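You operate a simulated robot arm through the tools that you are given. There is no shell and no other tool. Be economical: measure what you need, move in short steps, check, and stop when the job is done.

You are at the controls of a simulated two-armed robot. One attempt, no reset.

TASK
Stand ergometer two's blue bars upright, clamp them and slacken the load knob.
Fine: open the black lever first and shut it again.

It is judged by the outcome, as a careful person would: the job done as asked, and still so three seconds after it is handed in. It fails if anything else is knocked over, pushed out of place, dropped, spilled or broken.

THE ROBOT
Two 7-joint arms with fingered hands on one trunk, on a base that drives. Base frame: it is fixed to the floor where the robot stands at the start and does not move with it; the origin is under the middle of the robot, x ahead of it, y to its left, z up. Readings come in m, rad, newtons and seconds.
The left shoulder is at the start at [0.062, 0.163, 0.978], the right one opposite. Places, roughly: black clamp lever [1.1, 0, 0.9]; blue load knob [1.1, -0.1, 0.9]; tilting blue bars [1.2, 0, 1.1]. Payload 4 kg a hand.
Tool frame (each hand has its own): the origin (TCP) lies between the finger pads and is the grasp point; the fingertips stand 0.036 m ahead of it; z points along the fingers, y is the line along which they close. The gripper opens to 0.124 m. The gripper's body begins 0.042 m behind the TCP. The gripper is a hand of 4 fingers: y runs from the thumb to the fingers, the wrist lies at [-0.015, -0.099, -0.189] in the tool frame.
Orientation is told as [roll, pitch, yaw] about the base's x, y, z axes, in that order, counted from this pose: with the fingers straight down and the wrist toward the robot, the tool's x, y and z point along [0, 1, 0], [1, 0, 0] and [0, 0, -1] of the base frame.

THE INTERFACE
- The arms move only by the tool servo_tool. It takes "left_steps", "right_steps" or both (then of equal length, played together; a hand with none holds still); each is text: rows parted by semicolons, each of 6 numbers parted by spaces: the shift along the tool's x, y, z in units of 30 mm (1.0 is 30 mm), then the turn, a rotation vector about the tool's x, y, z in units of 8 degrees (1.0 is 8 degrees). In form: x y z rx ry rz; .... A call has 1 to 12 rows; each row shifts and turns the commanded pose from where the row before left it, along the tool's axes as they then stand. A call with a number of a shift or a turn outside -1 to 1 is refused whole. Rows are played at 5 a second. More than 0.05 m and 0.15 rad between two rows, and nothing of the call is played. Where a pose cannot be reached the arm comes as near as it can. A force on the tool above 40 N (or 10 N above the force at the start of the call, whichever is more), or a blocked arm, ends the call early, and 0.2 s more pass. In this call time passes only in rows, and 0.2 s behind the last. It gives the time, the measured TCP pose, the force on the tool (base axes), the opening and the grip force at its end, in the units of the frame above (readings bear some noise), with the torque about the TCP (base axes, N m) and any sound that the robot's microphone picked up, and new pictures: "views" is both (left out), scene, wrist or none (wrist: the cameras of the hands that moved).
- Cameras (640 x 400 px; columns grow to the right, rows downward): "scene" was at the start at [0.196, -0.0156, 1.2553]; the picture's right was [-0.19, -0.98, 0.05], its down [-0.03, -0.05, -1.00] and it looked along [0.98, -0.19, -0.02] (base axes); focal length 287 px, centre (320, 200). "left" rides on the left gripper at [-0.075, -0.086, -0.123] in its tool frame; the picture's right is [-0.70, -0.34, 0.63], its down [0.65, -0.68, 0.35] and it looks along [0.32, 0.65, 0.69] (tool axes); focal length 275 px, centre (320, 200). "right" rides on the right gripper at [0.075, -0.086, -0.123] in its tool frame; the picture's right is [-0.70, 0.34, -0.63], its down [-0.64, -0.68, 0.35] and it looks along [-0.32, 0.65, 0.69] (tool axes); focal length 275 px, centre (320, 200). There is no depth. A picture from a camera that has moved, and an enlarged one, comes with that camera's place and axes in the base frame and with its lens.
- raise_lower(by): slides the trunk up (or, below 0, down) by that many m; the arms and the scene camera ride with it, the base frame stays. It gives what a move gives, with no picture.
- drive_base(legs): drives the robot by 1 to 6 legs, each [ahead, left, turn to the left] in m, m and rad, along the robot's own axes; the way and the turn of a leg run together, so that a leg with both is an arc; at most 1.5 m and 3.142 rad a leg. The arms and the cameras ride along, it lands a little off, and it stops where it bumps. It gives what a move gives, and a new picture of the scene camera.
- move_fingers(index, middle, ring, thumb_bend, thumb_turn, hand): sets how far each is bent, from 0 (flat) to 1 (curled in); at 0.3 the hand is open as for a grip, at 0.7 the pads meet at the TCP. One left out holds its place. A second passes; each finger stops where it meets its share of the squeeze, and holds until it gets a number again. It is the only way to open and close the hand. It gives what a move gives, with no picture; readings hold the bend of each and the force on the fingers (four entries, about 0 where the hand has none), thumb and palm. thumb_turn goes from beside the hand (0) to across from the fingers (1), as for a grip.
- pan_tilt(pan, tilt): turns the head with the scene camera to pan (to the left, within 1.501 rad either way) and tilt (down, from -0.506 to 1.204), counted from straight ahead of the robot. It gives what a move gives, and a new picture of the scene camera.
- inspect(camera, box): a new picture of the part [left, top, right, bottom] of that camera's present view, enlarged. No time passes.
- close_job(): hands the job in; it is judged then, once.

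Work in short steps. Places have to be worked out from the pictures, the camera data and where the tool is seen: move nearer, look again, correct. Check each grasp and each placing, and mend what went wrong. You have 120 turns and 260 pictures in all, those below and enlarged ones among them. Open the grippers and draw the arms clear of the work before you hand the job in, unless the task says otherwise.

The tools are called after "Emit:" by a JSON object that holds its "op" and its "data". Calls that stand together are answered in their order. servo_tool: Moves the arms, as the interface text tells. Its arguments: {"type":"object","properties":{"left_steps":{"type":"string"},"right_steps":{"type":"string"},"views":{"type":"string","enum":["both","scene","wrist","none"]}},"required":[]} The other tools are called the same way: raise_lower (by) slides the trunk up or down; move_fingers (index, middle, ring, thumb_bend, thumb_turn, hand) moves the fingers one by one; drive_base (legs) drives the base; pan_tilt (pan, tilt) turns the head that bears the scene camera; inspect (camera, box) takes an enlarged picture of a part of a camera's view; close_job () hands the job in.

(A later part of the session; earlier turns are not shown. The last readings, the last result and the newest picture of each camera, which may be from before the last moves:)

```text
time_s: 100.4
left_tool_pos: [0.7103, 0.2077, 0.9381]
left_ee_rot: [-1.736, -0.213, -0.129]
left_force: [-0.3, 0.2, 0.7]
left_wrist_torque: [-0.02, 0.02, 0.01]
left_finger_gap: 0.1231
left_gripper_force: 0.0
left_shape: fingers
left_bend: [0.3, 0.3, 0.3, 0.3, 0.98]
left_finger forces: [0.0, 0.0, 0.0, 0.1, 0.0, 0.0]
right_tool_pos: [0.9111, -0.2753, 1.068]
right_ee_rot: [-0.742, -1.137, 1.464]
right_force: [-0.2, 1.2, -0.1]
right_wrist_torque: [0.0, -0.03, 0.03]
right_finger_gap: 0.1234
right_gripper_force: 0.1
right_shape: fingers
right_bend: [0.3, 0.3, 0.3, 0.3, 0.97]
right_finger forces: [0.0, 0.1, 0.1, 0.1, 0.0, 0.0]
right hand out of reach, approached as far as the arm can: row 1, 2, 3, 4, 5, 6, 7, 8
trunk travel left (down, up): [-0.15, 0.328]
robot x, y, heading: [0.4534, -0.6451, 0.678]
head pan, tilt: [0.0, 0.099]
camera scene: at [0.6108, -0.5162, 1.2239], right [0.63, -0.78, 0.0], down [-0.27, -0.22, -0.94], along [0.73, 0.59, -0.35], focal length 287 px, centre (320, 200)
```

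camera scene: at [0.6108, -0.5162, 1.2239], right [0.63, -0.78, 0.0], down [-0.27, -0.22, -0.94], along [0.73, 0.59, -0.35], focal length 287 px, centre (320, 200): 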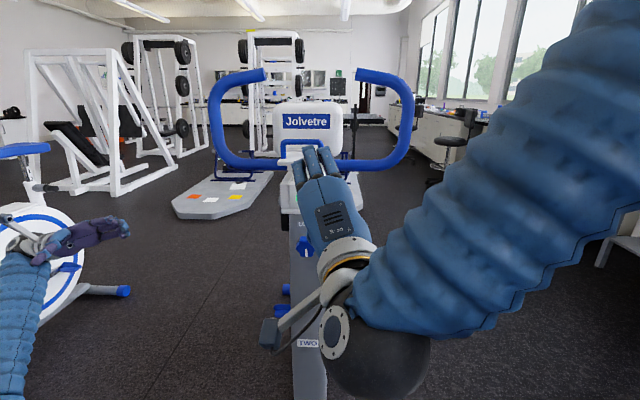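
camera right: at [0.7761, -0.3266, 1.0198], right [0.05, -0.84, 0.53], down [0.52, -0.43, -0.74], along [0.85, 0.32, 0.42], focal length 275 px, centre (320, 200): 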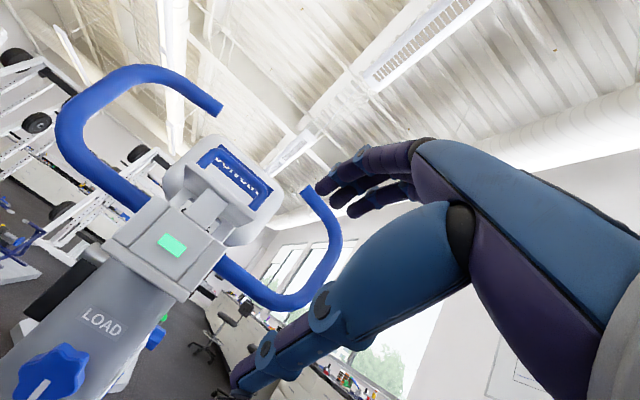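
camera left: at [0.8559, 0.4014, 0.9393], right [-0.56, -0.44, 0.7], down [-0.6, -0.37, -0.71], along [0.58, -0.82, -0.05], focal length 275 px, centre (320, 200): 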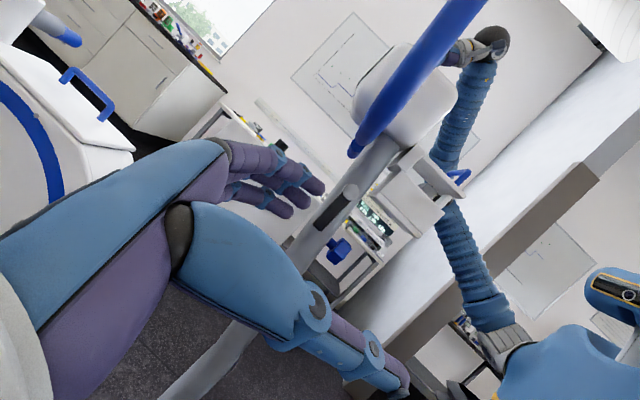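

The elbow is folded too tight here. I back the base 0.2 m and reach further out instead.

Emit:
{"op": "drive_base", "data": {"legs": [[-0.2, 0, 0]]}}

Emit:
{"op": "servo_tool", "data": {"right_steps": "0 0 1 0 0 0; 0 0 1 0 0 0; 0 0 1 0 0 0; 0 0 1 0 0 0; 0 0 1 0 0 0", "views": "both"}}

```text
time_s: 102.0
left_tool_pos: [0.5549, 0.0813, 0.9387]
left_ee_rot: [-1.737, -0.213, -0.13]
left_force: [0.4, 0.4, 0.8]
left_wrist_torque: [-0.01, -0.01, 0.02]
left_finger_gap: 0.1231
left_gripper_force: 0.0
left_shape: fingers
left_bend: [0.3, 0.3, 0.3, 0.3, 0.98]
left_finger forces: [0.0, 0.0, 0.1, 0.1, 0.0, 0.0]
right_tool_pos: [0.7552, -0.4024, 1.0696]
right_ee_rot: [-0.747, -1.134, 1.465]
right_force: [0.0, 0.3, 0.0]
right_wrist_torque: [-0.04, 0.02, 0.01]
right_finger_gap: 0.1233
right_gripper_force: 0.1
right_shape: fingers
right_bend: [0.3, 0.3, 0.3, 0.3, 0.97]
right_finger forces: [0.0, 0.1, 0.0, 0.0, 0.0, 0.0]
trunk travel left (down, up): [-0.15, 0.328]
robot x, y, heading: [0.3025, -0.7682, 0.683]
head pan, tilt: [0.0, 0.099]
camera scene: at [0.4541, -0.6426, 1.2243], right [0.63, -0.78, 0.0], down [-0.27, -0.22, -0.94], along [0.73, 0.59, -0.35], focal length 287 px, centre (320, 200)
```

scene: 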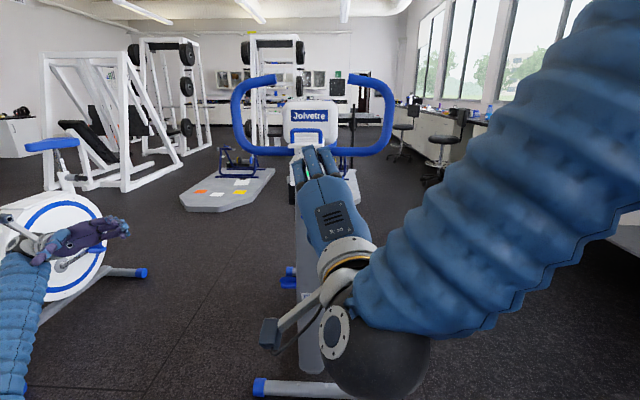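

```text
time_s: 103.2
left_tool_pos: [0.5557, 0.0815, 0.9366]
left_ee_rot: [-1.736, -0.21, -0.129]
left_force: [-0.4, -0.7, -0.4]
left_wrist_torque: [0.03, 0.0, 0.03]
left_finger_gap: 0.1232
left_gripper_force: 0.0
left_shape: fingers
left_bend: [0.3, 0.3, 0.3, 0.3, 0.98]
left_finger forces: [0.1, 0.0, 0.0, 0.0, 0.0, 0.1]
right_tool_pos: [0.8153, -0.295, 1.0314]
right_ee_rot: [-0.734, -1.134, 1.445]
right_force: [-0.4, 0.2, 0.1]
right_wrist_torque: [0.0, 0.01, -0.01]
right_finger_gap: 0.1235
right_gripper_force: 0.0
right_shape: fingers
right_bend: [0.3, 0.3, 0.3, 0.3, 0.97]
right_finger forces: [0.0, 0.1, 0.1, 0.0, 0.1, 0.0]
right hand out of reach, approached as far as the arm can: row 1, 2, 3, 4, 5
trunk travel left (down, up): [-0.15, 0.328]
robot x, y, heading: [0.2985, -0.7704, 0.675]
head pan, tilt: [0.0, 0.099]
camera scene: at [0.4556, -0.6414, 1.2237], right [0.63, -0.78, 0.0], down [-0.27, -0.22, -0.94], along [0.73, 0.59, -0.35], focal length 287 px, centre (320, 200)
camera right: at [0.669, -0.3495, 0.9711], right [0.0, -0.71, 0.7], down [0.65, -0.53, -0.54], along [0.76, 0.46, 0.46], focal length 275 px, centre (320, 200)
```

scene: 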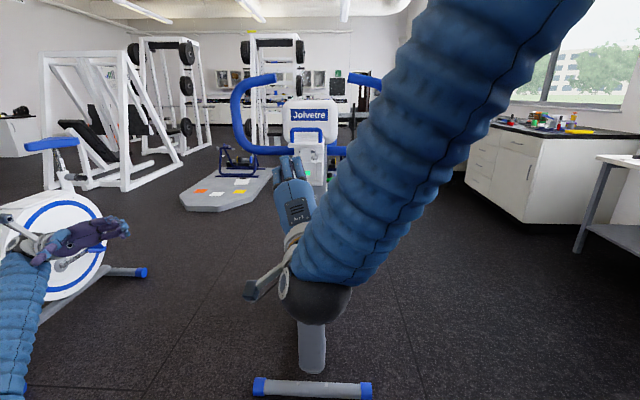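
right: 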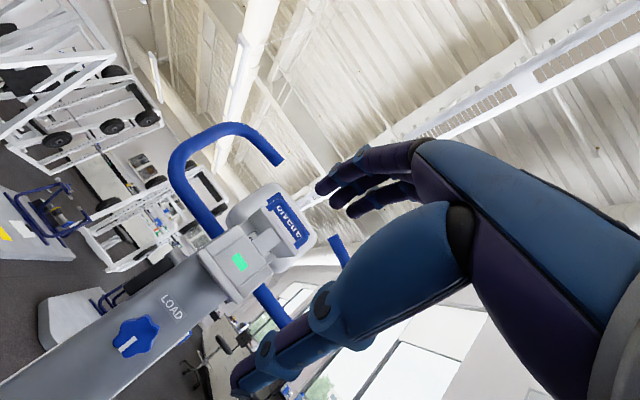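

I re-route the right arm: first get fingers down with the palm axis pointing left (elbow swings out), then tilt forward.

Emit:
{"op": "servo_tool", "data": {"right_steps": "0 0 0 0 0 -1; 0 0 0 0 0 -1; 0 0 0 0 0 -1; 0 -0.5 0 0 1 0; 0 -0.5 0 0 1 0; 0 -0.5 0 0 1 0; 0 -0.5 0 0 1 0; 0 -0.5 0 0 1 0; 0 -0.5 0 0 1 0; 0 -0.5 0 0 1 0; 0 -0.5 0 0 1 0; 0 -0.5 0 0 1 0", "views": "scene"}}

```text
time_s: 106.0
left_tool_pos: [0.5545, 0.0828, 0.9373]
left_ee_rot: [-1.737, -0.212, -0.13]
left_force: [0.5, -0.9, 0.8]
left_wrist_torque: [0.0, -0.03, -0.02]
left_finger_gap: 0.1231
left_gripper_force: 0.1
left_shape: fingers
left_bend: [0.3, 0.3, 0.3, 0.3, 0.98]
left_finger forces: [0.0, 0.1, 0.0, 0.1, 0.0, 0.0]
right_tool_pos: [0.7098, -0.2609, 0.9202]
right_ee_rot: [-0.025, -0.871, 1.084]
right_force: [0.0, 0.0, -0.2]
right_wrist_torque: [0.02, 0.01, -0.01]
right_finger_gap: 0.1236
right_gripper_force: 0.0
right_shape: fingers
right_bend: [0.3, 0.3, 0.3, 0.3, 0.97]
right_finger forces: [0.0, 0.1, 0.1, 0.0, 0.0, 0.0]
right hand out of reach, approached as far as the arm can: row 1, 2, 3, 4, 5, 6, 7, 8, 9, 10, 11, 12
trunk travel left (down, up): [-0.15, 0.328]
robot x, y, heading: [0.2991, -0.7677, 0.682]
head pan, tilt: [0.0, 0.099]
stopped in row 12 (right hand): the arm was blocked; the commanded pose is now the measured one
camera scene: at [0.4489, -0.6353, 1.2212], right [0.7, -0.72, -0.02], down [-0.29, -0.25, -0.93], along [0.66, 0.65, -0.38], focal length 287 px, centre (320, 200)
```

scene: 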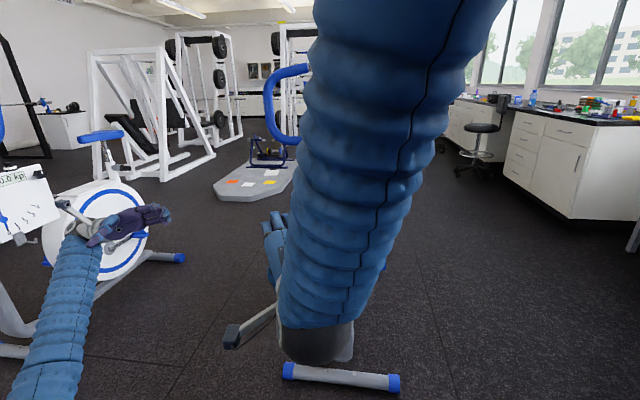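

The elbow came against the head. I unwind: bring the right hand back to fingers-down, moving right and slightly up.

Emit:
{"op": "servo_tool", "data": {"right_steps": "-1 0 0 0.6 0 0; -1 0 0 0.6 0 0; -1 0 0 0.6 0 0; -1 0 0 0.6 0 0; -1 0 0 0.6 0 0; -1 0.5 0 0.6 0 0; -1 0.5 0 0.6 0 0; -1 0.5 0 0.6 0 0; -1 0.5 0 0.6 0 0.5; -1 0 -0.5 0.6 0 0.5; 0 0 -1 0 0 0.5; 0 0 -1 0 0 0.5", "views": "scene"}}

```text
time_s: 108.5
left_tool_pos: [0.5559, 0.0822, 0.938]
left_ee_rot: [-1.736, -0.211, -0.132]
left_force: [0.1, 0.3, -1.5]
left_wrist_torque: [0.03, -0.02, -0.04]
left_finger_gap: 0.123
left_gripper_force: 0.1
left_shape: fingers
left_bend: [0.3, 0.3, 0.3, 0.3, 0.98]
left_finger forces: [0.1, 0.1, 0.0, 0.0, 0.0, 0.0]
right_tool_pos: [0.9876, -0.3555, 1.0204]
right_ee_rot: [-0.001, -0.03, 0.786]
right_force: [-1.0, 0.0, 0.0]
right_wrist_torque: [-0.02, 0.0, -0.03]
right_finger_gap: 0.1233
right_gripper_force: 0.0
right_shape: fingers
right_bend: [0.3, 0.3, 0.3, 0.3, 0.97]
right_finger forces: [0.0, 0.0, 0.0, 0.0, 0.0, 0.0]
right hand out of reach, approached as far as the arm can: row 1
trunk travel left (down, up): [-0.15, 0.328]
robot x, y, heading: [0.2986, -0.7732, 0.679]
head pan, tilt: [0.0, 0.099]
camera scene: at [0.4553, -0.642, 1.224], right [0.63, -0.78, 0.0], down [-0.27, -0.22, -0.94], along [0.73, 0.59, -0.35], focal length 287 px, centre (320, 200)
```

scene: 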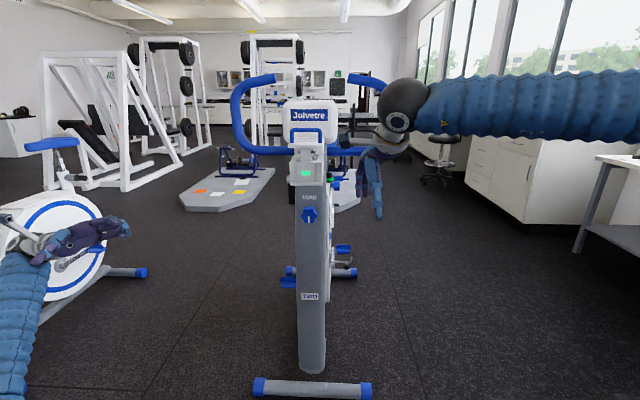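

Recovered. Now try the other order: yaw the right hand so its palm axis points left (elbow out), then tilt the fingers forward.

Emit:
{"op": "servo_tool", "data": {"right_steps": "0 -0.5 0 0 0 -1; 0 -0.5 0 0 0 -1; 0 0 0 0 0 -1; 0 0 0 0 0 -1; 0 0 0 0 0 -1; 0 0 0 0 0 -1; 0 0 0 0 0 -1; 0 0 0 0 0 -1; 0 0 0 0 0 -1; 0 0 0 0 0 -1", "views": "none"}}

Emit:
{"op": "servo_tool", "data": {"right_steps": "0 0 0 0 -1 0; 0 0 0 0 -1 0; 0 0 0 0 -1 0; 0 0 0 0 -1 0; 0 0 0 0 -1 0; 0 0 0 0 -1 0", "views": "scene"}}

```text
time_s: 110.8
left_tool_pos: [0.5557, 0.0809, 0.9371]
left_ee_rot: [-1.734, -0.211, -0.129]
left_force: [-0.3, -0.2, -0.6]
left_wrist_torque: [-0.02, 0.01, 0.02]
left_finger_gap: 0.1231
left_gripper_force: 0.1
left_shape: fingers
left_bend: [0.3, 0.3, 0.3, 0.3, 0.98]
left_finger forces: [0.0, 0.0, 0.0, 0.0, 0.0, 0.1]
right_tool_pos: [0.9682, -0.3781, 1.0186]
right_ee_rot: [-0.022, -0.024, 1.556]
right_force: [0.5, 0.0, 0.9]
right_wrist_torque: [0.02, -0.04, 0.0]
right_finger_gap: 0.1231
right_gripper_force: 0.0
right_shape: fingers
right_bend: [0.3, 0.3, 0.3, 0.3, 0.97]
right_finger forces: [0.0, 0.1, 0.0, 0.1, 0.0, 0.0]
right hand out of reach, approached as far as the arm can: row 6, 7, 8, 9, 10
trunk travel left (down, up): [-0.15, 0.328]
robot x, y, heading: [0.2988, -0.7681, 0.682]
head pan, tilt: [0.0, 0.099]
```

```text
time_s: 112.2
left_tool_pos: [0.5539, 0.083, 0.9381]
left_ee_rot: [-1.738, -0.211, -0.13]
left_force: [-0.2, 0.2, 0.7]
left_wrist_torque: [0.02, 0.02, -0.01]
left_finger_gap: 0.123
left_gripper_force: 0.1
left_shape: fingers
left_bend: [0.3, 0.3, 0.3, 0.3, 0.98]
left_finger forces: [0.0, 0.1, 0.1, 0.0, 0.1, 0.1]
right_tool_pos: [0.9689, -0.3786, 1.0201]
right_ee_rot: [-0.861, -0.022, 1.556]
right_force: [0.9, -0.3, -1.2]
right_wrist_torque: [0.0, 0.02, 0.01]
right_finger_gap: 0.1233
right_gripper_force: 0.1
right_shape: fingers
right_bend: [0.3, 0.3, 0.3, 0.3, 0.97]
right_finger forces: [0.1, 0.1, 0.0, 0.0, 0.0, 0.0]
trunk travel left (down, up): [-0.15, 0.328]
robot x, y, heading: [0.297, -0.7718, 0.677]
head pan, tilt: [0.0, 0.099]
camera scene: at [0.4552, -0.6416, 1.2239], right [0.63, -0.78, 0.0], down [-0.27, -0.22, -0.94], along [0.73, 0.59, -0.35], focal length 287 px, centre (320, 200)
```

scene: 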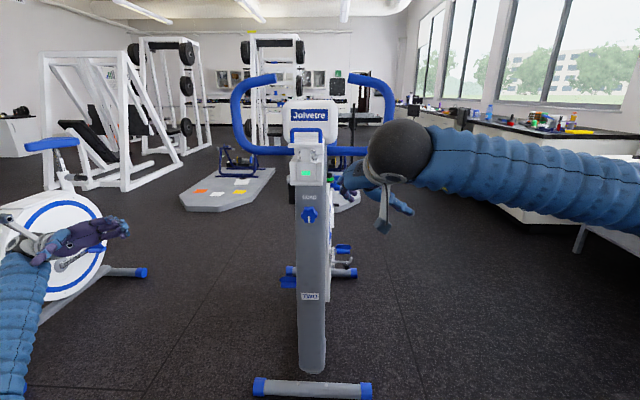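

That works without limits. Continue tilting to horizontal, then turn the fingers toward the bike's front face.

Emit:
{"op": "servo_tool", "data": {"right_steps": "0 0 0 0 -1 0; 0 0 0 0 -1 0; 0 0 0 0 -1 0; 0 0 0 0 -1 0; 0 0 0 0 -1 0; 0 0 0 -1 0 0; 0 0 0 -1 0 0; 0 0 0 -1 0 0; 0 0 0 -1 0 0; 0 0 0 -1 0 0", "views": "both"}}

```text
time_s: 114.3
left_tool_pos: [0.5556, 0.0813, 0.9386]
left_ee_rot: [-1.738, -0.211, -0.131]
left_force: [-0.2, -0.3, 0.0]
left_wrist_torque: [0.0, -0.01, -0.01]
left_finger_gap: 0.1232
left_gripper_force: 0.1
left_shape: fingers
left_bend: [0.3, 0.3, 0.3, 0.3, 0.98]
left_finger forces: [0.0, 0.0, 0.0, 0.1, 0.0, 0.0]
right_tool_pos: [0.9463, -0.364, 1.0367]
right_ee_rot: [-1.545, -0.015, 1.728]
right_force: [-0.6, -0.4, -0.6]
right_wrist_torque: [-0.03, 0.01, 0.0]
right_finger_gap: 0.1233
right_gripper_force: 0.0
right_shape: fingers
right_bend: [0.3, 0.3, 0.3, 0.3, 0.98]
right_finger forces: [0.1, 0.0, 0.0, 0.0, 0.0, 0.1]
right hand out of reach, approached as far as the arm can: row 6, 7, 8, 9, 10
trunk travel left (down, up): [-0.15, 0.328]
robot x, y, heading: [0.2992, -0.7643, 0.683]
head pan, tilt: [0.0, 0.099]
camera scene: at [0.4555, -0.6426, 1.224], right [0.63, -0.78, 0.0], down [-0.27, -0.22, -0.94], along [0.73, 0.59, -0.35], focal length 287 px, centre (320, 200)
camera right: at [0.8365, -0.468, 0.9634], right [-0.66, 0.23, 0.72], down [0.47, -0.63, 0.63], along [0.59, 0.75, 0.31], focal length 275 px, centre (320, 200)
```

scene: 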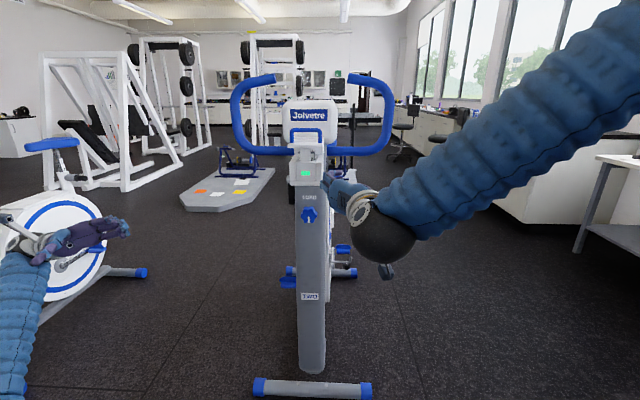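
right: 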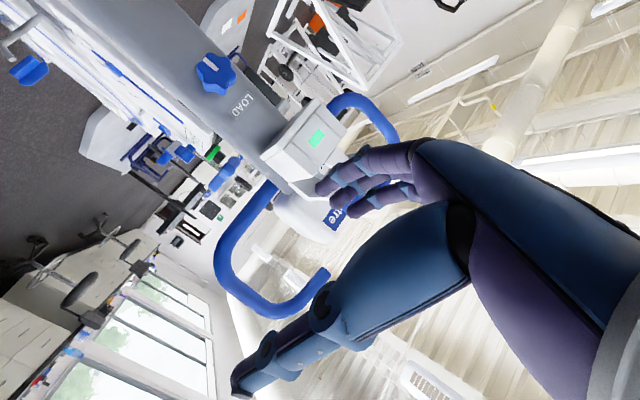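

The wrist yaw limit leaves the fingers ~30° off. Turning the robot 0.52 rad left and standing further to the bike's right makes up for it, and also shows the scale panel.

Emit:
{"op": "drive_base", "data": {"legs": [[0, 0, 0.52], [-0.035, -0.38, 0]]}}

Emit:
{"op": "pan_tilt", "data": {"pan": -0.25, "tilt": 0.15}}

```text
time_s: 118.2
left_tool_pos: [0.441, -0.0761, 0.9389]
left_ee_rot: [-1.738, -0.211, 0.394]
left_force: [-0.5, 0.0, 0.7]
left_wrist_torque: [-0.03, 0.02, 0.01]
left_finger_gap: 0.1233
left_gripper_force: 0.1
left_shape: fingers
left_bend: [0.3, 0.3, 0.3, 0.3, 0.98]
left_finger forces: [0.0, 0.1, 0.0, 0.0, 0.0, 0.1]
right_tool_pos: [1.0034, -0.2659, 1.0361]
right_ee_rot: [-1.547, -0.015, 2.251]
right_force: [-0.3, -0.4, -0.4]
right_wrist_torque: [0.03, -0.04, -0.02]
right_finger_gap: 0.1235
right_gripper_force: 0.1
right_shape: fingers
right_bend: [0.3, 0.3, 0.3, 0.3, 0.98]
right_finger forces: [0.1, 0.1, 0.0, 0.0, 0.0, 0.0]
trunk travel left (down, up): [-0.15, 0.328]
robot x, y, heading: [0.6508, -0.9403, 1.204]
head pan, tilt: [0.0, 0.099]
camera scene: at [0.7171, -0.7517, 1.224], right [0.93, -0.36, 0.0], down [-0.13, -0.32, -0.94], along [0.34, 0.87, -0.35], focal length 287 px, centre (320, 200)
```

scene: 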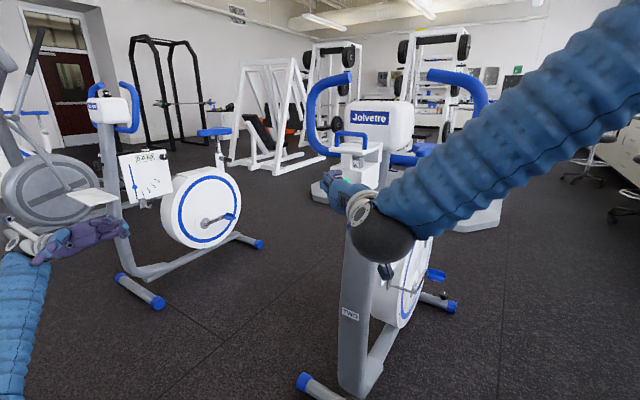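

```text
time_s: 119.0
left_tool_pos: [0.4409, -0.0751, 0.9388]
left_ee_rot: [-1.737, -0.211, 0.395]
left_force: [0.1, -0.2, -0.5]
left_wrist_torque: [0.02, -0.01, 0.02]
left_finger_gap: 0.1231
left_gripper_force: 0.0
left_shape: fingers
left_bend: [0.3, 0.3, 0.3, 0.3, 0.98]
left_finger forces: [0.0, 0.0, 0.0, 0.0, 0.1, 0.0]
right_tool_pos: [1.002, -0.2659, 1.0355]
right_ee_rot: [-1.545, -0.015, 2.251]
right_force: [0.2, -0.7, -0.4]
right_wrist_torque: [0.03, 0.01, -0.01]
right_finger_gap: 0.1234
right_gripper_force: 0.0
right_shape: fingers
right_bend: [0.3, 0.3, 0.3, 0.3, 0.98]
right_finger forces: [0.1, 0.0, 0.0, 0.0, 0.1, 0.0]
trunk travel left (down, up): [-0.15, 0.328]
robot x, y, heading: [0.6462, -0.9387, 1.203]
head pan, tilt: [-0.25, 0.15]
camera scene: at [0.7365, -0.7626, 1.22], right [0.82, -0.57, 0.06], down [-0.17, -0.35, -0.92], along [0.55, 0.74, -0.39], focal length 287 px, centre (320, 200)
```

scene: 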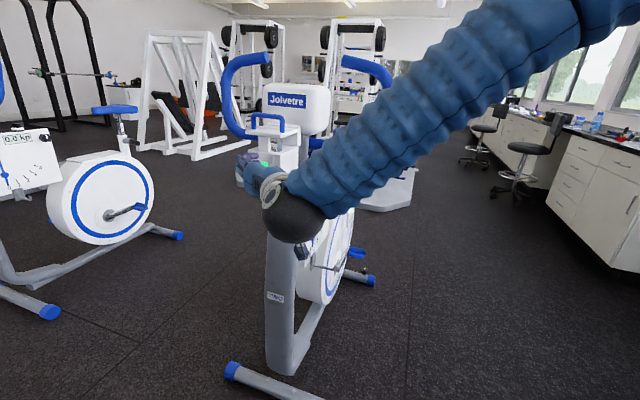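

The hand now points straight at the front face. I lower it to knob height and centre it laterally, keeping ~0.15 m short.

Emit:
{"op": "servo_tool", "data": {"right_steps": "1 0.5 0 0 0 0; 1 0.5 0 0 0 0; 1 0.5 0 0 0 0; 1 0.5 0 0 0 0; 1 0.5 0 0 0 0; 0.5 0.5 0 0 0 0", "views": "both"}}

```text
time_s: 120.4
left_tool_pos: [0.4406, -0.0751, 0.9376]
left_ee_rot: [-1.735, -0.212, 0.395]
left_force: [0.0, 0.0, -0.9]
left_wrist_torque: [0.0, -0.02, -0.01]
left_finger_gap: 0.123
left_gripper_force: 0.0
left_shape: fingers
left_bend: [0.3, 0.3, 0.3, 0.3, 0.98]
left_finger forces: [0.0, 0.0, 0.0, 0.0, 0.0, 0.0]
right_tool_pos: [0.9145, -0.2107, 0.8677]
right_ee_rot: [-1.545, -0.013, 2.248]
right_force: [0.0, 0.1, 0.5]
right_wrist_torque: [0.03, 0.01, -0.01]
right_finger_gap: 0.1233
right_gripper_force: 0.1
right_shape: fingers
right_bend: [0.3, 0.3, 0.3, 0.3, 0.97]
right_finger forces: [0.1, 0.0, 0.0, 0.0, 0.1, 0.0]
right hand out of reach, approached as far as the arm can: row 2, 3, 4, 5
trunk travel left (down, up): [-0.15, 0.328]
robot x, y, heading: [0.6437, -0.9411, 1.205]
head pan, tilt: [-0.25, 0.15]
camera scene: at [0.7363, -0.7623, 1.22], right [0.82, -0.57, 0.06], down [-0.17, -0.35, -0.92], along [0.55, 0.74, -0.39], focal length 287 px, centre (320, 200)
camera right: at [0.87, -0.3547, 0.7953], right [-0.69, -0.13, 0.72], down [0.71, -0.31, 0.63], along [0.14, 0.94, 0.31], focal length 275 px, centre (320, 200)
```

scene: 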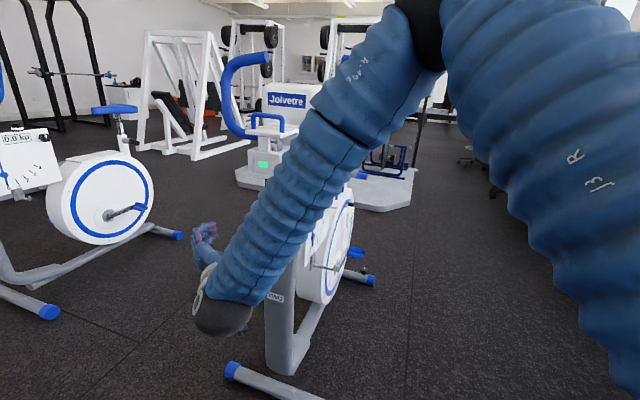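
right: 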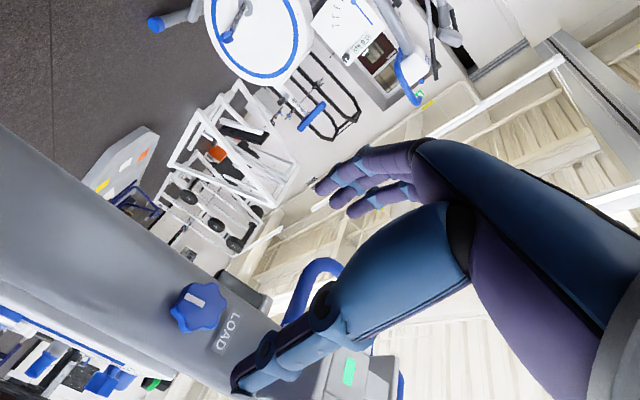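

Knob ≈(1.08,−0.097,0.866), hand almost centred. Advance ~0.15 m with a 12 mm correction right.

Emit:
{"op": "servo_tool", "data": {"right_steps": "0 -0.4 1 0 0 0; 0 0 1 0 0 0; 0 0 1 0 0 0; 0 0 1 0 0 0; 0 0 1 0 0 0", "views": "both"}}

```text
time_s: 121.6
left_tool_pos: [0.4404, -0.0758, 0.9383]
left_ee_rot: [-1.737, -0.211, 0.394]
left_force: [0.2, 0.0, -0.8]
left_wrist_torque: [0.0, -0.03, -0.02]
left_finger_gap: 0.123
left_gripper_force: 0.1
left_shape: fingers
left_bend: [0.3, 0.3, 0.3, 0.3, 0.98]
left_finger forces: [0.0, 0.0, 0.1, 0.1, 0.0, 0.1]
right_tool_pos: [0.9561, -0.1191, 0.9114]
right_ee_rot: [-1.537, -0.005, 2.234]
right_force: [0.2, 0.9, 0.2]
right_wrist_torque: [0.03, -0.04, -0.01]
right_finger_gap: 0.1235
right_gripper_force: 0.0
right_shape: fingers
right_bend: [0.3, 0.3, 0.3, 0.3, 0.97]
right_finger forces: [0.1, 0.0, 0.0, 0.0, 0.0, 0.0]
right hand out of reach, approached as far as the arm can: row 1, 2, 3, 4, 5
trunk travel left (down, up): [-0.15, 0.328]
robot x, y, heading: [0.6409, -0.9398, 1.201]
head pan, tilt: [-0.25, 0.15]
camera scene: at [0.7369, -0.7623, 1.2198], right [0.82, -0.57, 0.06], down [-0.18, -0.35, -0.92], along [0.55, 0.74, -0.39], focal length 287 px, centre (320, 200)
camera right: at [0.9084, -0.2634, 0.8401], right [-0.68, -0.11, 0.72], down [0.71, -0.31, 0.63], along [0.16, 0.94, 0.3], focal length 275 px, centre (320, 200)
```

scene: 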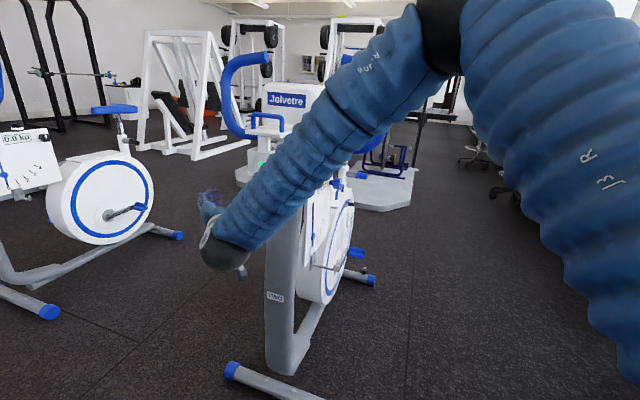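
right: 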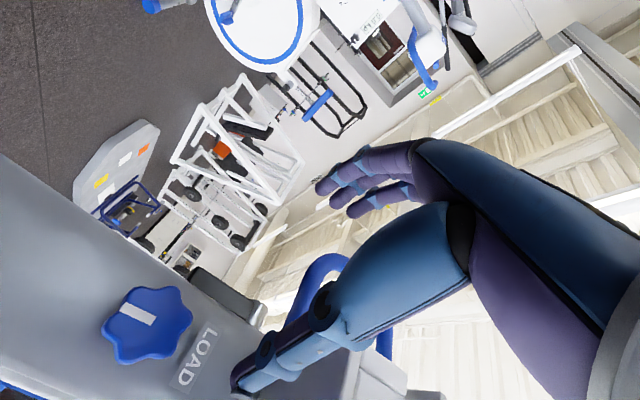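

The reach ends here; the knob should be nearer and more to the robot's right. I retract the hand and shift the base forward-left.

Emit:
{"op": "servo_tool", "data": {"right_steps": "0 -1 -1 0 0 0; 0 -1 -1 0 0 0; 0 -1 -1 0 0 0; 0 -1 -1 0 0 0; 0 -1 -1 0 0 0; 0 -1 -1 0 0 0; 0 -1 -1 0 0 0", "views": "none"}}

Emit:
{"op": "drive_base", "data": {"legs": [[0.17, 0.1, 0]]}}

Emit:
{"op": "inspect", "data": {"camera": "right", "box": [0, 0, 640, 400]}}

```text
time_s: 123.2
left_tool_pos: [0.4396, -0.0754, 0.9374]
left_ee_rot: [-1.737, -0.212, 0.395]
left_force: [-0.2, 0.3, 0.5]
left_wrist_torque: [-0.01, 0.0, 0.0]
left_finger_gap: 0.1231
left_gripper_force: 0.1
left_shape: fingers
left_bend: [0.3, 0.3, 0.3, 0.3, 0.98]
left_finger forces: [0.0, 0.0, 0.0, 0.1, 0.0, 0.0]
right_tool_pos: [0.9157, -0.4027, 0.9131]
right_ee_rot: [-1.546, -0.012, 2.252]
right_force: [-0.1, 0.4, -0.6]
right_wrist_torque: [-0.01, 0.01, 0.01]
right_finger_gap: 0.1232
right_gripper_force: 0.0
right_shape: fingers
right_bend: [0.3, 0.3, 0.3, 0.3, 0.97]
right_finger forces: [0.1, 0.0, 0.0, 0.0, 0.0, 0.1]
right hand out of reach, approached as far as the arm can: row 1, 7
trunk travel left (down, up): [-0.15, 0.328]
robot x, y, heading: [0.6455, -0.9429, 1.201]
head pan, tilt: [-0.25, 0.15]
```

```text
time_s: 124.8
left_tool_pos: [0.4075, 0.1191, 0.9363]
left_ee_rot: [-1.739, -0.21, 0.393]
left_force: [0.7, 0.5, 0.0]
left_wrist_torque: [-0.07, -0.01, 0.04]
left_finger_gap: 0.123
left_gripper_force: 0.0
left_shape: fingers
left_bend: [0.3, 0.3, 0.3, 0.3, 0.98]
left_finger forces: [0.1, 0.0, 0.0, 0.0, 0.0, 0.0]
right_tool_pos: [0.8827, -0.2068, 0.913]
right_ee_rot: [-1.545, -0.013, 2.251]
right_force: [0.0, 0.4, 0.0]
right_wrist_torque: [0.02, 0.02, -0.02]
right_finger_gap: 0.1232
right_gripper_force: 0.0
right_shape: fingers
right_bend: [0.3, 0.3, 0.3, 0.3, 0.97]
right_finger forces: [0.0, 0.0, 0.1, 0.0, 0.1, 0.0]
trunk travel left (down, up): [-0.15, 0.328]
robot x, y, heading: [0.6143, -0.7473, 1.2]
head pan, tilt: [-0.25, 0.15]
camera scene: at [0.7033, -0.5672, 1.2197], right [0.82, -0.57, 0.06], down [-0.17, -0.35, -0.92], along [0.55, 0.74, -0.39], focal length 287 px, centre (320, 200)
```

scene: 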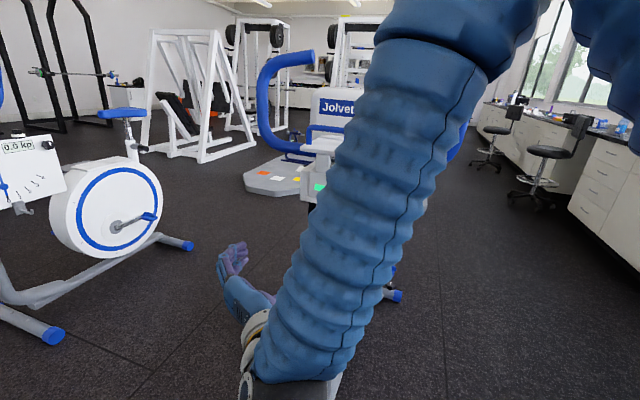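

```text
1.00 times, centred on (320, 200) of right (not enlarged: the box is as wide or as high as the picture)
camera zoom: at [0.8388, -0.3514, 0.8407], right [-0.68, -0.13, 0.72], down [0.72, -0.31, 0.63], along [0.14, 0.94, 0.31], focal length 275 px, centre (320, 200)
```

zoom: 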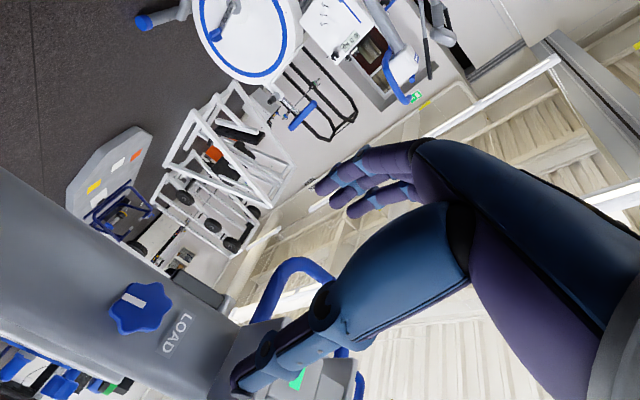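

Knob is now at 0.775 ahead, 0.2 right of the robot – comfortable. Advance to it with down/right corrections.

Emit:
{"op": "servo_tool", "data": {"right_steps": "0.5 -0.45 0.3 0 0 0; 0.5 -0.45 0.3 0 0 0; 0.5 -0.4 0.6 0 0 0; 0 0 1 0 0 0; 0 0 1 0 0 0; 0 0 1 0 0 0", "views": "wrist"}}

```text
time_s: 126.2
left_tool_pos: [0.408, 0.1176, 0.9383]
left_ee_rot: [-1.737, -0.212, 0.396]
left_force: [-0.1, -0.2, 0.1]
left_wrist_torque: [0.0, 0.02, -0.01]
left_finger_gap: 0.123
left_gripper_force: 0.0
left_shape: fingers
left_bend: [0.3, 0.3, 0.3, 0.3, 0.98]
left_finger forces: [0.0, 0.1, 0.0, 0.0, 0.0, 0.1]
right_tool_pos: [0.9088, -0.1554, 0.9078]
right_ee_rot: [-1.541, -0.011, 2.242]
right_force: [-0.4, 0.0, 0.4]
right_wrist_torque: [0.04, -0.02, 0.01]
right_finger_gap: 0.1235
right_gripper_force: 0.1
right_shape: fingers
right_bend: [0.3, 0.3, 0.3, 0.3, 0.97]
right_finger forces: [0.0, 0.1, 0.1, 0.0, 0.0, 0.0]
right hand out of reach, approached as far as the arm can: row 1, 2, 3, 4, 5, 6
trunk travel left (down, up): [-0.15, 0.328]
robot x, y, heading: [0.6109, -0.744, 1.2]
head pan, tilt: [-0.25, 0.15]
camera right: at [0.8634, -0.2987, 0.8364], right [-0.68, -0.12, 0.72], down [0.71, -0.31, 0.63], along [0.15, 0.94, 0.3], focal length 275 px, centre (320, 200)
```

right: 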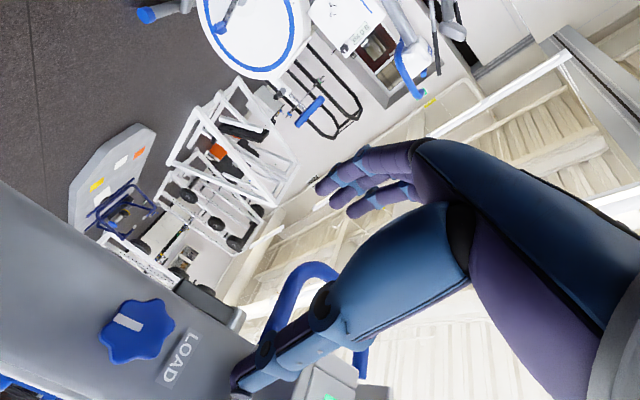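

The limit is the wrist's angle: the forearm comes from above-right, so the hand should be rolled with the wrist up-right. I roll it 40° and retry.

Emit:
{"op": "servo_tool", "data": {"right_steps": "0 0 0 0 0 -1; 0 0 0 0 0 -1; 0 0 0 0 0 -1; 0 0 0 0 0 -1; 0 0 0 0 0 -1; 0 0 0 0 0 -1", "views": "none"}}

Emit:
{"op": "servo_tool", "data": {"right_steps": "0 0 1 0 0 0; 0 0 1 0 0 0", "views": "both"}}

```text
time_s: 127.6
left_tool_pos: [0.4079, 0.1192, 0.9383]
left_ee_rot: [-1.737, -0.211, 0.394]
left_force: [-0.1, -0.3, -0.2]
left_wrist_torque: [-0.03, 0.0, 0.01]
left_finger_gap: 0.1232
left_gripper_force: 0.1
left_shape: fingers
left_bend: [0.3, 0.3, 0.3, 0.3, 0.98]
left_finger forces: [0.0, 0.0, 0.0, 0.0, 0.1, 0.0]
right_tool_pos: [0.9078, -0.1556, 0.9079]
right_ee_rot: [-1.534, 0.824, 2.279]
right_force: [0.0, -1.0, 0.1]
right_wrist_torque: [-0.01, 0.0, 0.01]
right_finger_gap: 0.1233
right_gripper_force: 0.1
right_shape: fingers
right_bend: [0.3, 0.3, 0.3, 0.3, 0.97]
right_finger forces: [0.0, 0.1, 0.0, 0.1, 0.1, 0.0]
trunk travel left (down, up): [-0.15, 0.328]
robot x, y, heading: [0.6084, -0.7456, 1.206]
head pan, tilt: [-0.25, 0.15]
```

```text
time_s: 128.2
left_tool_pos: [0.4076, 0.1179, 0.9379]
left_ee_rot: [-1.739, -0.212, 0.396]
left_force: [0.4, 0.4, -0.3]
left_wrist_torque: [0.0, -0.01, 0.0]
left_finger_gap: 0.123
left_gripper_force: 0.2
left_shape: fingers
left_bend: [0.3, 0.3, 0.3, 0.3, 0.98]
left_finger forces: [0.0, 0.1, 0.1, 0.0, 0.1, 0.1]
right_tool_pos: [0.9562, -0.1158, 0.9076]
right_ee_rot: [-1.534, 0.824, 2.28]
right_force: [0.2, 0.2, 0.6]
right_wrist_torque: [0.0, -0.01, -0.02]
right_finger_gap: 0.1235
right_gripper_force: 0.0
right_shape: fingers
right_bend: [0.3, 0.3, 0.3, 0.3, 0.97]
right_finger forces: [0.1, 0.0, 0.0, 0.1, 0.1, 0.0]
trunk travel left (down, up): [-0.15, 0.328]
robot x, y, heading: [0.6134, -0.7447, 1.201]
head pan, tilt: [-0.25, 0.15]
camera scene: at [0.7039, -0.5684, 1.2198], right [0.82, -0.57, 0.06], down [-0.18, -0.35, -0.92], along [0.55, 0.74, -0.39], focal length 287 px, centre (320, 200)
camera right: at [0.9319, -0.2812, 0.9225], right [-0.95, 0.18, 0.24], down [0.28, 0.24, 0.93], along [0.11, 0.95, -0.28], focal length 275 px, centre (320, 200)
```

scene: 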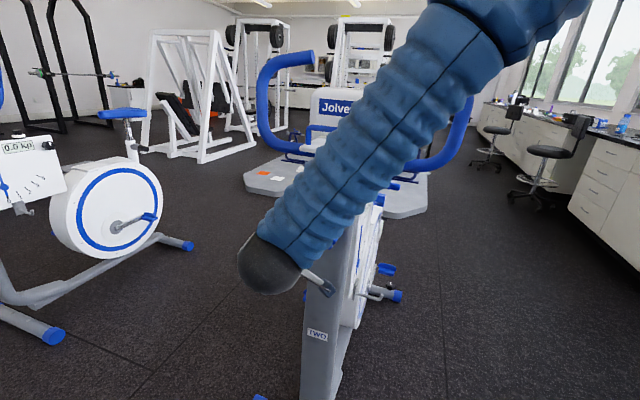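
right: 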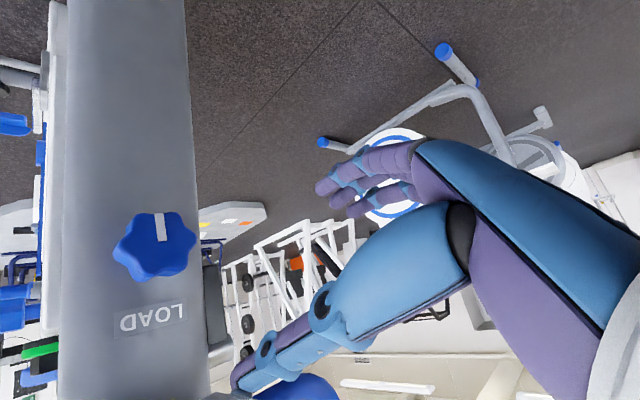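

Now it moves freely. Knob ≈(1.08,−0.10,0.867): I centre on it, then advance to just before it.

Emit:
{"op": "servo_tool", "data": {"right_steps": "0.85 -0.17 0 0 0 0; 0.85 -0.17 0 0 0 0; 0.85 -0.17 0 0 0 0; 0 0 0.7 0 0 0; 0 0 0.7 0 0 0", "views": "wrist"}}

```text
time_s: 129.4
left_tool_pos: [0.4086, 0.1194, 0.9378]
left_ee_rot: [-1.735, -0.212, 0.394]
left_force: [0.4, 0.0, 0.1]
left_wrist_torque: [-0.06, -0.03, -0.02]
left_finger_gap: 0.1229
left_gripper_force: 0.0
left_shape: fingers
left_bend: [0.3, 0.3, 0.3, 0.3, 0.98]
left_finger forces: [0.1, 0.0, 0.0, 0.0, 0.0, 0.0]
right_tool_pos: [1.0083, -0.145, 0.8587]
right_ee_rot: [-1.536, 0.819, 2.276]
right_force: [1.1, -0.4, -0.3]
right_wrist_torque: [0.0, 0.03, 0.04]
right_finger_gap: 0.1232
right_gripper_force: 0.0
right_shape: fingers
right_bend: [0.3, 0.3, 0.3, 0.3, 0.97]
right_finger forces: [0.1, 0.1, 0.0, 0.0, 0.0, 0.0]
right hand out of reach, approached as far as the arm can: row 4, 5
trunk travel left (down, up): [-0.15, 0.328]
robot x, y, heading: [0.6125, -0.7459, 1.2]
head pan, tilt: [-0.25, 0.15]
camera right: at [0.9835, -0.3098, 0.8727], right [-0.95, 0.18, 0.25], down [0.28, 0.24, 0.93], along [0.11, 0.95, -0.28], focal length 275 px, centre (320, 200)
```

right: 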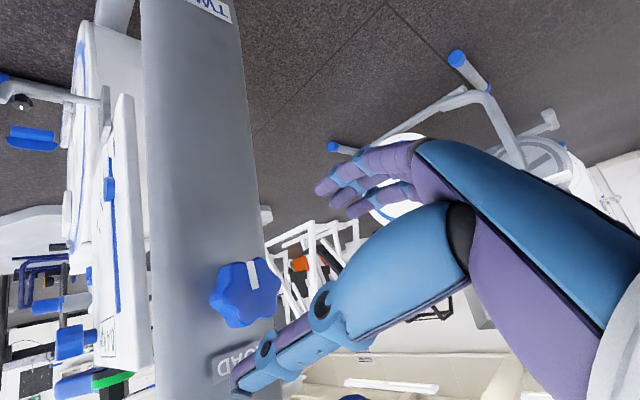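

Near the arm's limit again, but the base can carry the hand the last 6.5 cm with the arm posture unchanged.

Emit:
{"op": "drive_base", "data": {"legs": [[0.05, -0.043, 0]]}}

Emit:
{"op": "inspect", "data": {"camera": "right", "box": [80, 100, 480, 400]}}

```text
time_s: 130.4
left_tool_pos: [0.4672, 0.1494, 0.9365]
left_ee_rot: [-1.738, -0.21, 0.394]
left_force: [-0.5, -0.3, -0.3]
left_wrist_torque: [-0.02, 0.01, -0.03]
left_finger_gap: 0.1233
left_gripper_force: 0.0
left_shape: fingers
left_bend: [0.3, 0.3, 0.3, 0.3, 0.98]
left_finger forces: [0.0, 0.1, 0.0, 0.0, 0.1, 0.0]
right_tool_pos: [1.0666, -0.1138, 0.856]
right_ee_rot: [-1.533, 0.818, 2.276]
right_force: [-0.1, 0.8, -0.2]
right_wrist_torque: [0.01, -0.01, 0.01]
right_finger_gap: 0.1232
right_gripper_force: 0.1
right_shape: fingers
right_bend: [0.3, 0.3, 0.3, 0.3, 0.97]
right_finger forces: [0.0, 0.0, 0.1, 0.0, 0.0, 0.0]
trunk travel left (down, up): [-0.15, 0.328]
robot x, y, heading: [0.6716, -0.7165, 1.207]
head pan, tilt: [-0.25, 0.15]
camera scene: at [0.7635, -0.5367, 1.2195], right [0.82, -0.57, 0.06], down [-0.18, -0.35, -0.92], along [0.55, 0.74, -0.39], focal length 287 px, centre (320, 200)
```

scene: 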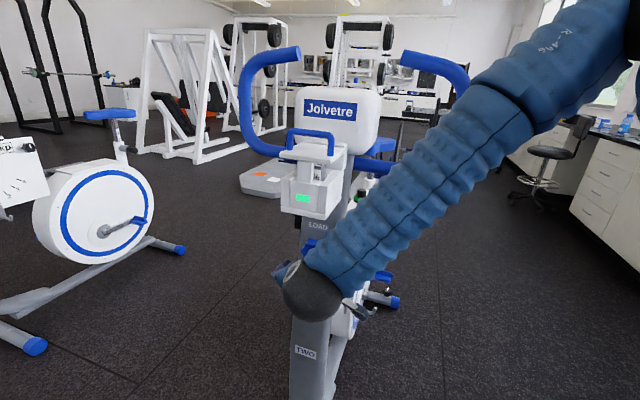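

```text
1.33 times, centred on (280, 250) of right
camera zoom: at [1.0425, -0.2784, 0.8719], right [-0.95, 0.18, 0.25], down [0.29, 0.24, 0.93], along [0.11, 0.95, -0.28], focal length 367 px, centre (373, 133)
```

zoom: 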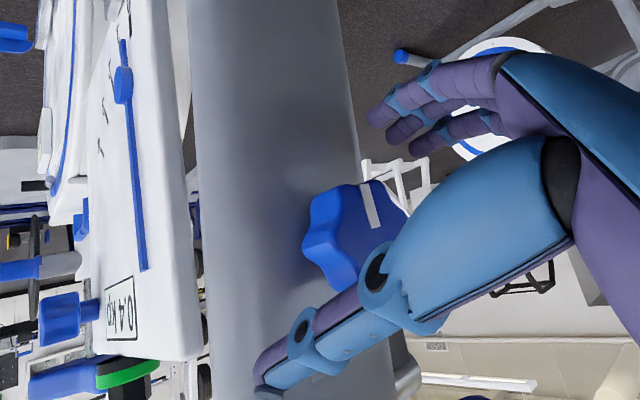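

I can read two's scale panel: 0.4 kp. The knob sits between thumb and fingers; shift 14 mm toward the thumb side and close on it.

Emit:
{"op": "servo_tool", "data": {"right_steps": "0 -0.4 0.1 0 0 0; 0 0 0 0 0 0", "views": "none"}}

Emit:
{"op": "move_fingers", "data": {"hand": "right", "index": 0.6, "middle": 0.6, "ring": 0.6, "thumb_bend": 0.58}}

Emit:
{"op": "inspect", "data": {"camera": "right", "box": [80, 100, 480, 400]}}

```text
time_s: 131.0
left_tool_pos: [0.4657, 0.1505, 0.9376]
left_ee_rot: [-1.739, -0.212, 0.395]
left_force: [0.1, 0.5, -0.2]
left_wrist_torque: [0.0, 0.03, 0.01]
left_finger_gap: 0.123
left_gripper_force: 0.1
left_shape: fingers
left_bend: [0.3, 0.3, 0.3, 0.3, 0.98]
left_finger forces: [0.1, 0.0, 0.0, 0.0, 0.0, 0.0]
right_tool_pos: [1.0671, -0.1187, 0.8644]
right_ee_rot: [-1.536, 0.813, 2.271]
right_force: [0.4, -0.4, 0.4]
right_wrist_torque: [0.0, -0.01, 0.01]
right_finger_gap: 0.1234
right_gripper_force: 0.1
right_shape: fingers
right_bend: [0.3, 0.3, 0.3, 0.3, 0.97]
right_finger forces: [0.1, 0.0, 0.1, 0.0, 0.0, 0.0]
right hand out of reach, approached as far as the arm can: row 1
trunk travel left (down, up): [-0.15, 0.328]
robot x, y, heading: [0.67, -0.7154, 1.205]
head pan, tilt: [-0.25, 0.15]
```

```text
time_s: 132.0
left_tool_pos: [0.4654, 0.1514, 0.9379]
left_ee_rot: [-1.739, -0.211, 0.394]
left_force: [0.8, 0.2, -0.4]
left_wrist_torque: [0.03, -0.02, -0.02]
left_finger_gap: 0.1229
left_gripper_force: 0.1
left_shape: fingers
left_bend: [0.3, 0.3, 0.3, 0.3, 0.98]
left_finger forces: [0.0, 0.0, 0.0, 0.1, 0.0, 0.1]
right_tool_pos: [1.0678, -0.1189, 0.8653]
right_ee_rot: [-1.534, 0.814, 2.274]
right_force: [-8.8, 6.0, -11.2]
right_wrist_torque: [-0.33, 0.3, 0.48]
right_finger_gap: 0.0435
right_gripper_force: 8.5
right_shape: fingers
right_bend: [0.57, 0.54, 0.57, 0.57, 0.97]
right_finger forces: [4.1, 8.3, 3.8, 0.1, 1.2, 0.0]
trunk travel left (down, up): [-0.15, 0.328]
robot x, y, heading: [0.6701, -0.7148, 1.199]
head pan, tilt: [-0.25, 0.15]
```

```text
1.33 times, centred on (280, 250) of right
camera zoom: at [1.0417, -0.2832, 0.8785], right [-0.95, 0.18, 0.25], down [0.29, 0.23, 0.93], along [0.11, 0.96, -0.27], focal length 367 px, centre (373, 133)
```

zoom: 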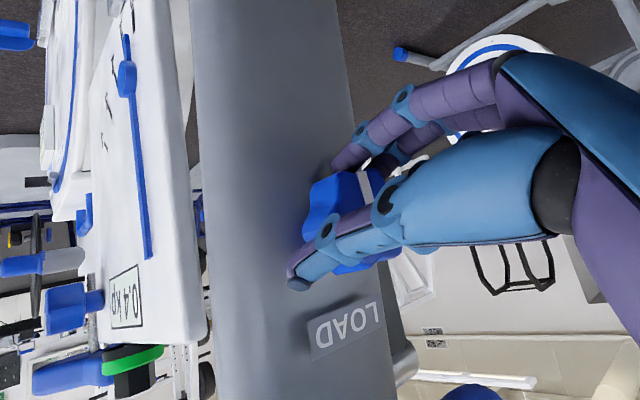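

The knob is gripped; I press the thumb a bit more and turn anticlockwise 24°.

Emit:
{"op": "move_fingers", "data": {"hand": "right", "index": 0.63, "middle": 0.63, "ring": 0.63, "thumb_bend": 0.66}}

Emit:
{"op": "servo_tool", "data": {"right_steps": "0 0 0 0 0 -1; 0 0 0 0 0 -1; 0 0 0 0 0 -1", "views": "none"}}

Emit:
{"op": "inspect", "data": {"camera": "right", "box": [80, 100, 480, 400]}}

```text
time_s: 133.0
left_tool_pos: [0.4662, 0.1507, 0.9366]
left_ee_rot: [-1.737, -0.211, 0.393]
left_force: [-0.5, 0.4, -1.1]
left_wrist_torque: [-0.01, -0.03, 0.02]
left_finger_gap: 0.1232
left_gripper_force: 0.1
left_shape: fingers
left_bend: [0.3, 0.3, 0.3, 0.3, 0.98]
left_finger forces: [0.1, 0.0, 0.1, 0.0, 0.1, 0.0]
right_tool_pos: [1.0664, -0.1186, 0.8649]
right_ee_rot: [-1.536, 0.812, 2.269]
right_force: [-8.8, 2.4, -4.5]
right_wrist_torque: [-0.25, 0.23, 0.52]
right_finger_gap: 0.0419
right_gripper_force: 17.0
right_shape: fingers
right_bend: [0.57, 0.54, 0.57, 0.61, 0.96]
right_finger forces: [6.5, 8.3, 6.4, 0.0, 12.4, 0.0]
trunk travel left (down, up): [-0.15, 0.328]
robot x, y, heading: [0.669, -0.7106, 1.203]
head pan, tilt: [-0.25, 0.15]
```

```text
time_s: 133.8
left_tool_pos: [0.4646, 0.1491, 0.9376]
left_ee_rot: [-1.737, -0.213, 0.394]
left_force: [-0.2, -1.0, -0.5]
left_wrist_torque: [0.01, 0.02, 0.05]
left_finger_gap: 0.1231
left_gripper_force: 0.0
left_shape: fingers
left_bend: [0.3, 0.3, 0.3, 0.3, 0.98]
left_finger forces: [0.0, 0.1, 0.1, 0.0, 0.1, 0.0]
right_tool_pos: [0.946, -0.1831, 0.8293]
right_ee_rot: [-1.512, 1.231, 2.303]
right_force: [-0.2, 0.3, 0.4]
right_wrist_torque: [0.01, 0.02, -0.03]
right_finger_gap: 0.0177
right_gripper_force: 0.0
right_shape: fingers
right_bend: [0.63, 0.61, 0.63, 0.66, 0.97]
right_finger forces: [0.0, 0.1, 0.1, 0.0, 0.0, 0.0]
right hand out of reach, approached as far as the arm can: row 1, 2, 3
trunk travel left (down, up): [-0.15, 0.328]
robot x, y, heading: [0.6673, -0.7156, 1.203]
head pan, tilt: [-0.25, 0.15]
```

```text
1.33 times, centred on (280, 250) of right
camera zoom: at [0.9127, -0.337, 0.887], right [-0.98, 0.2, -0.07], down [0.04, 0.52, 0.85], along [0.21, 0.83, -0.52], focal length 367 px, centre (373, 133)
```

zoom: 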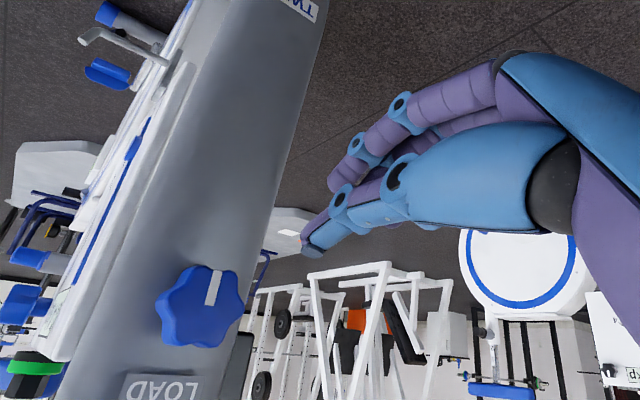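

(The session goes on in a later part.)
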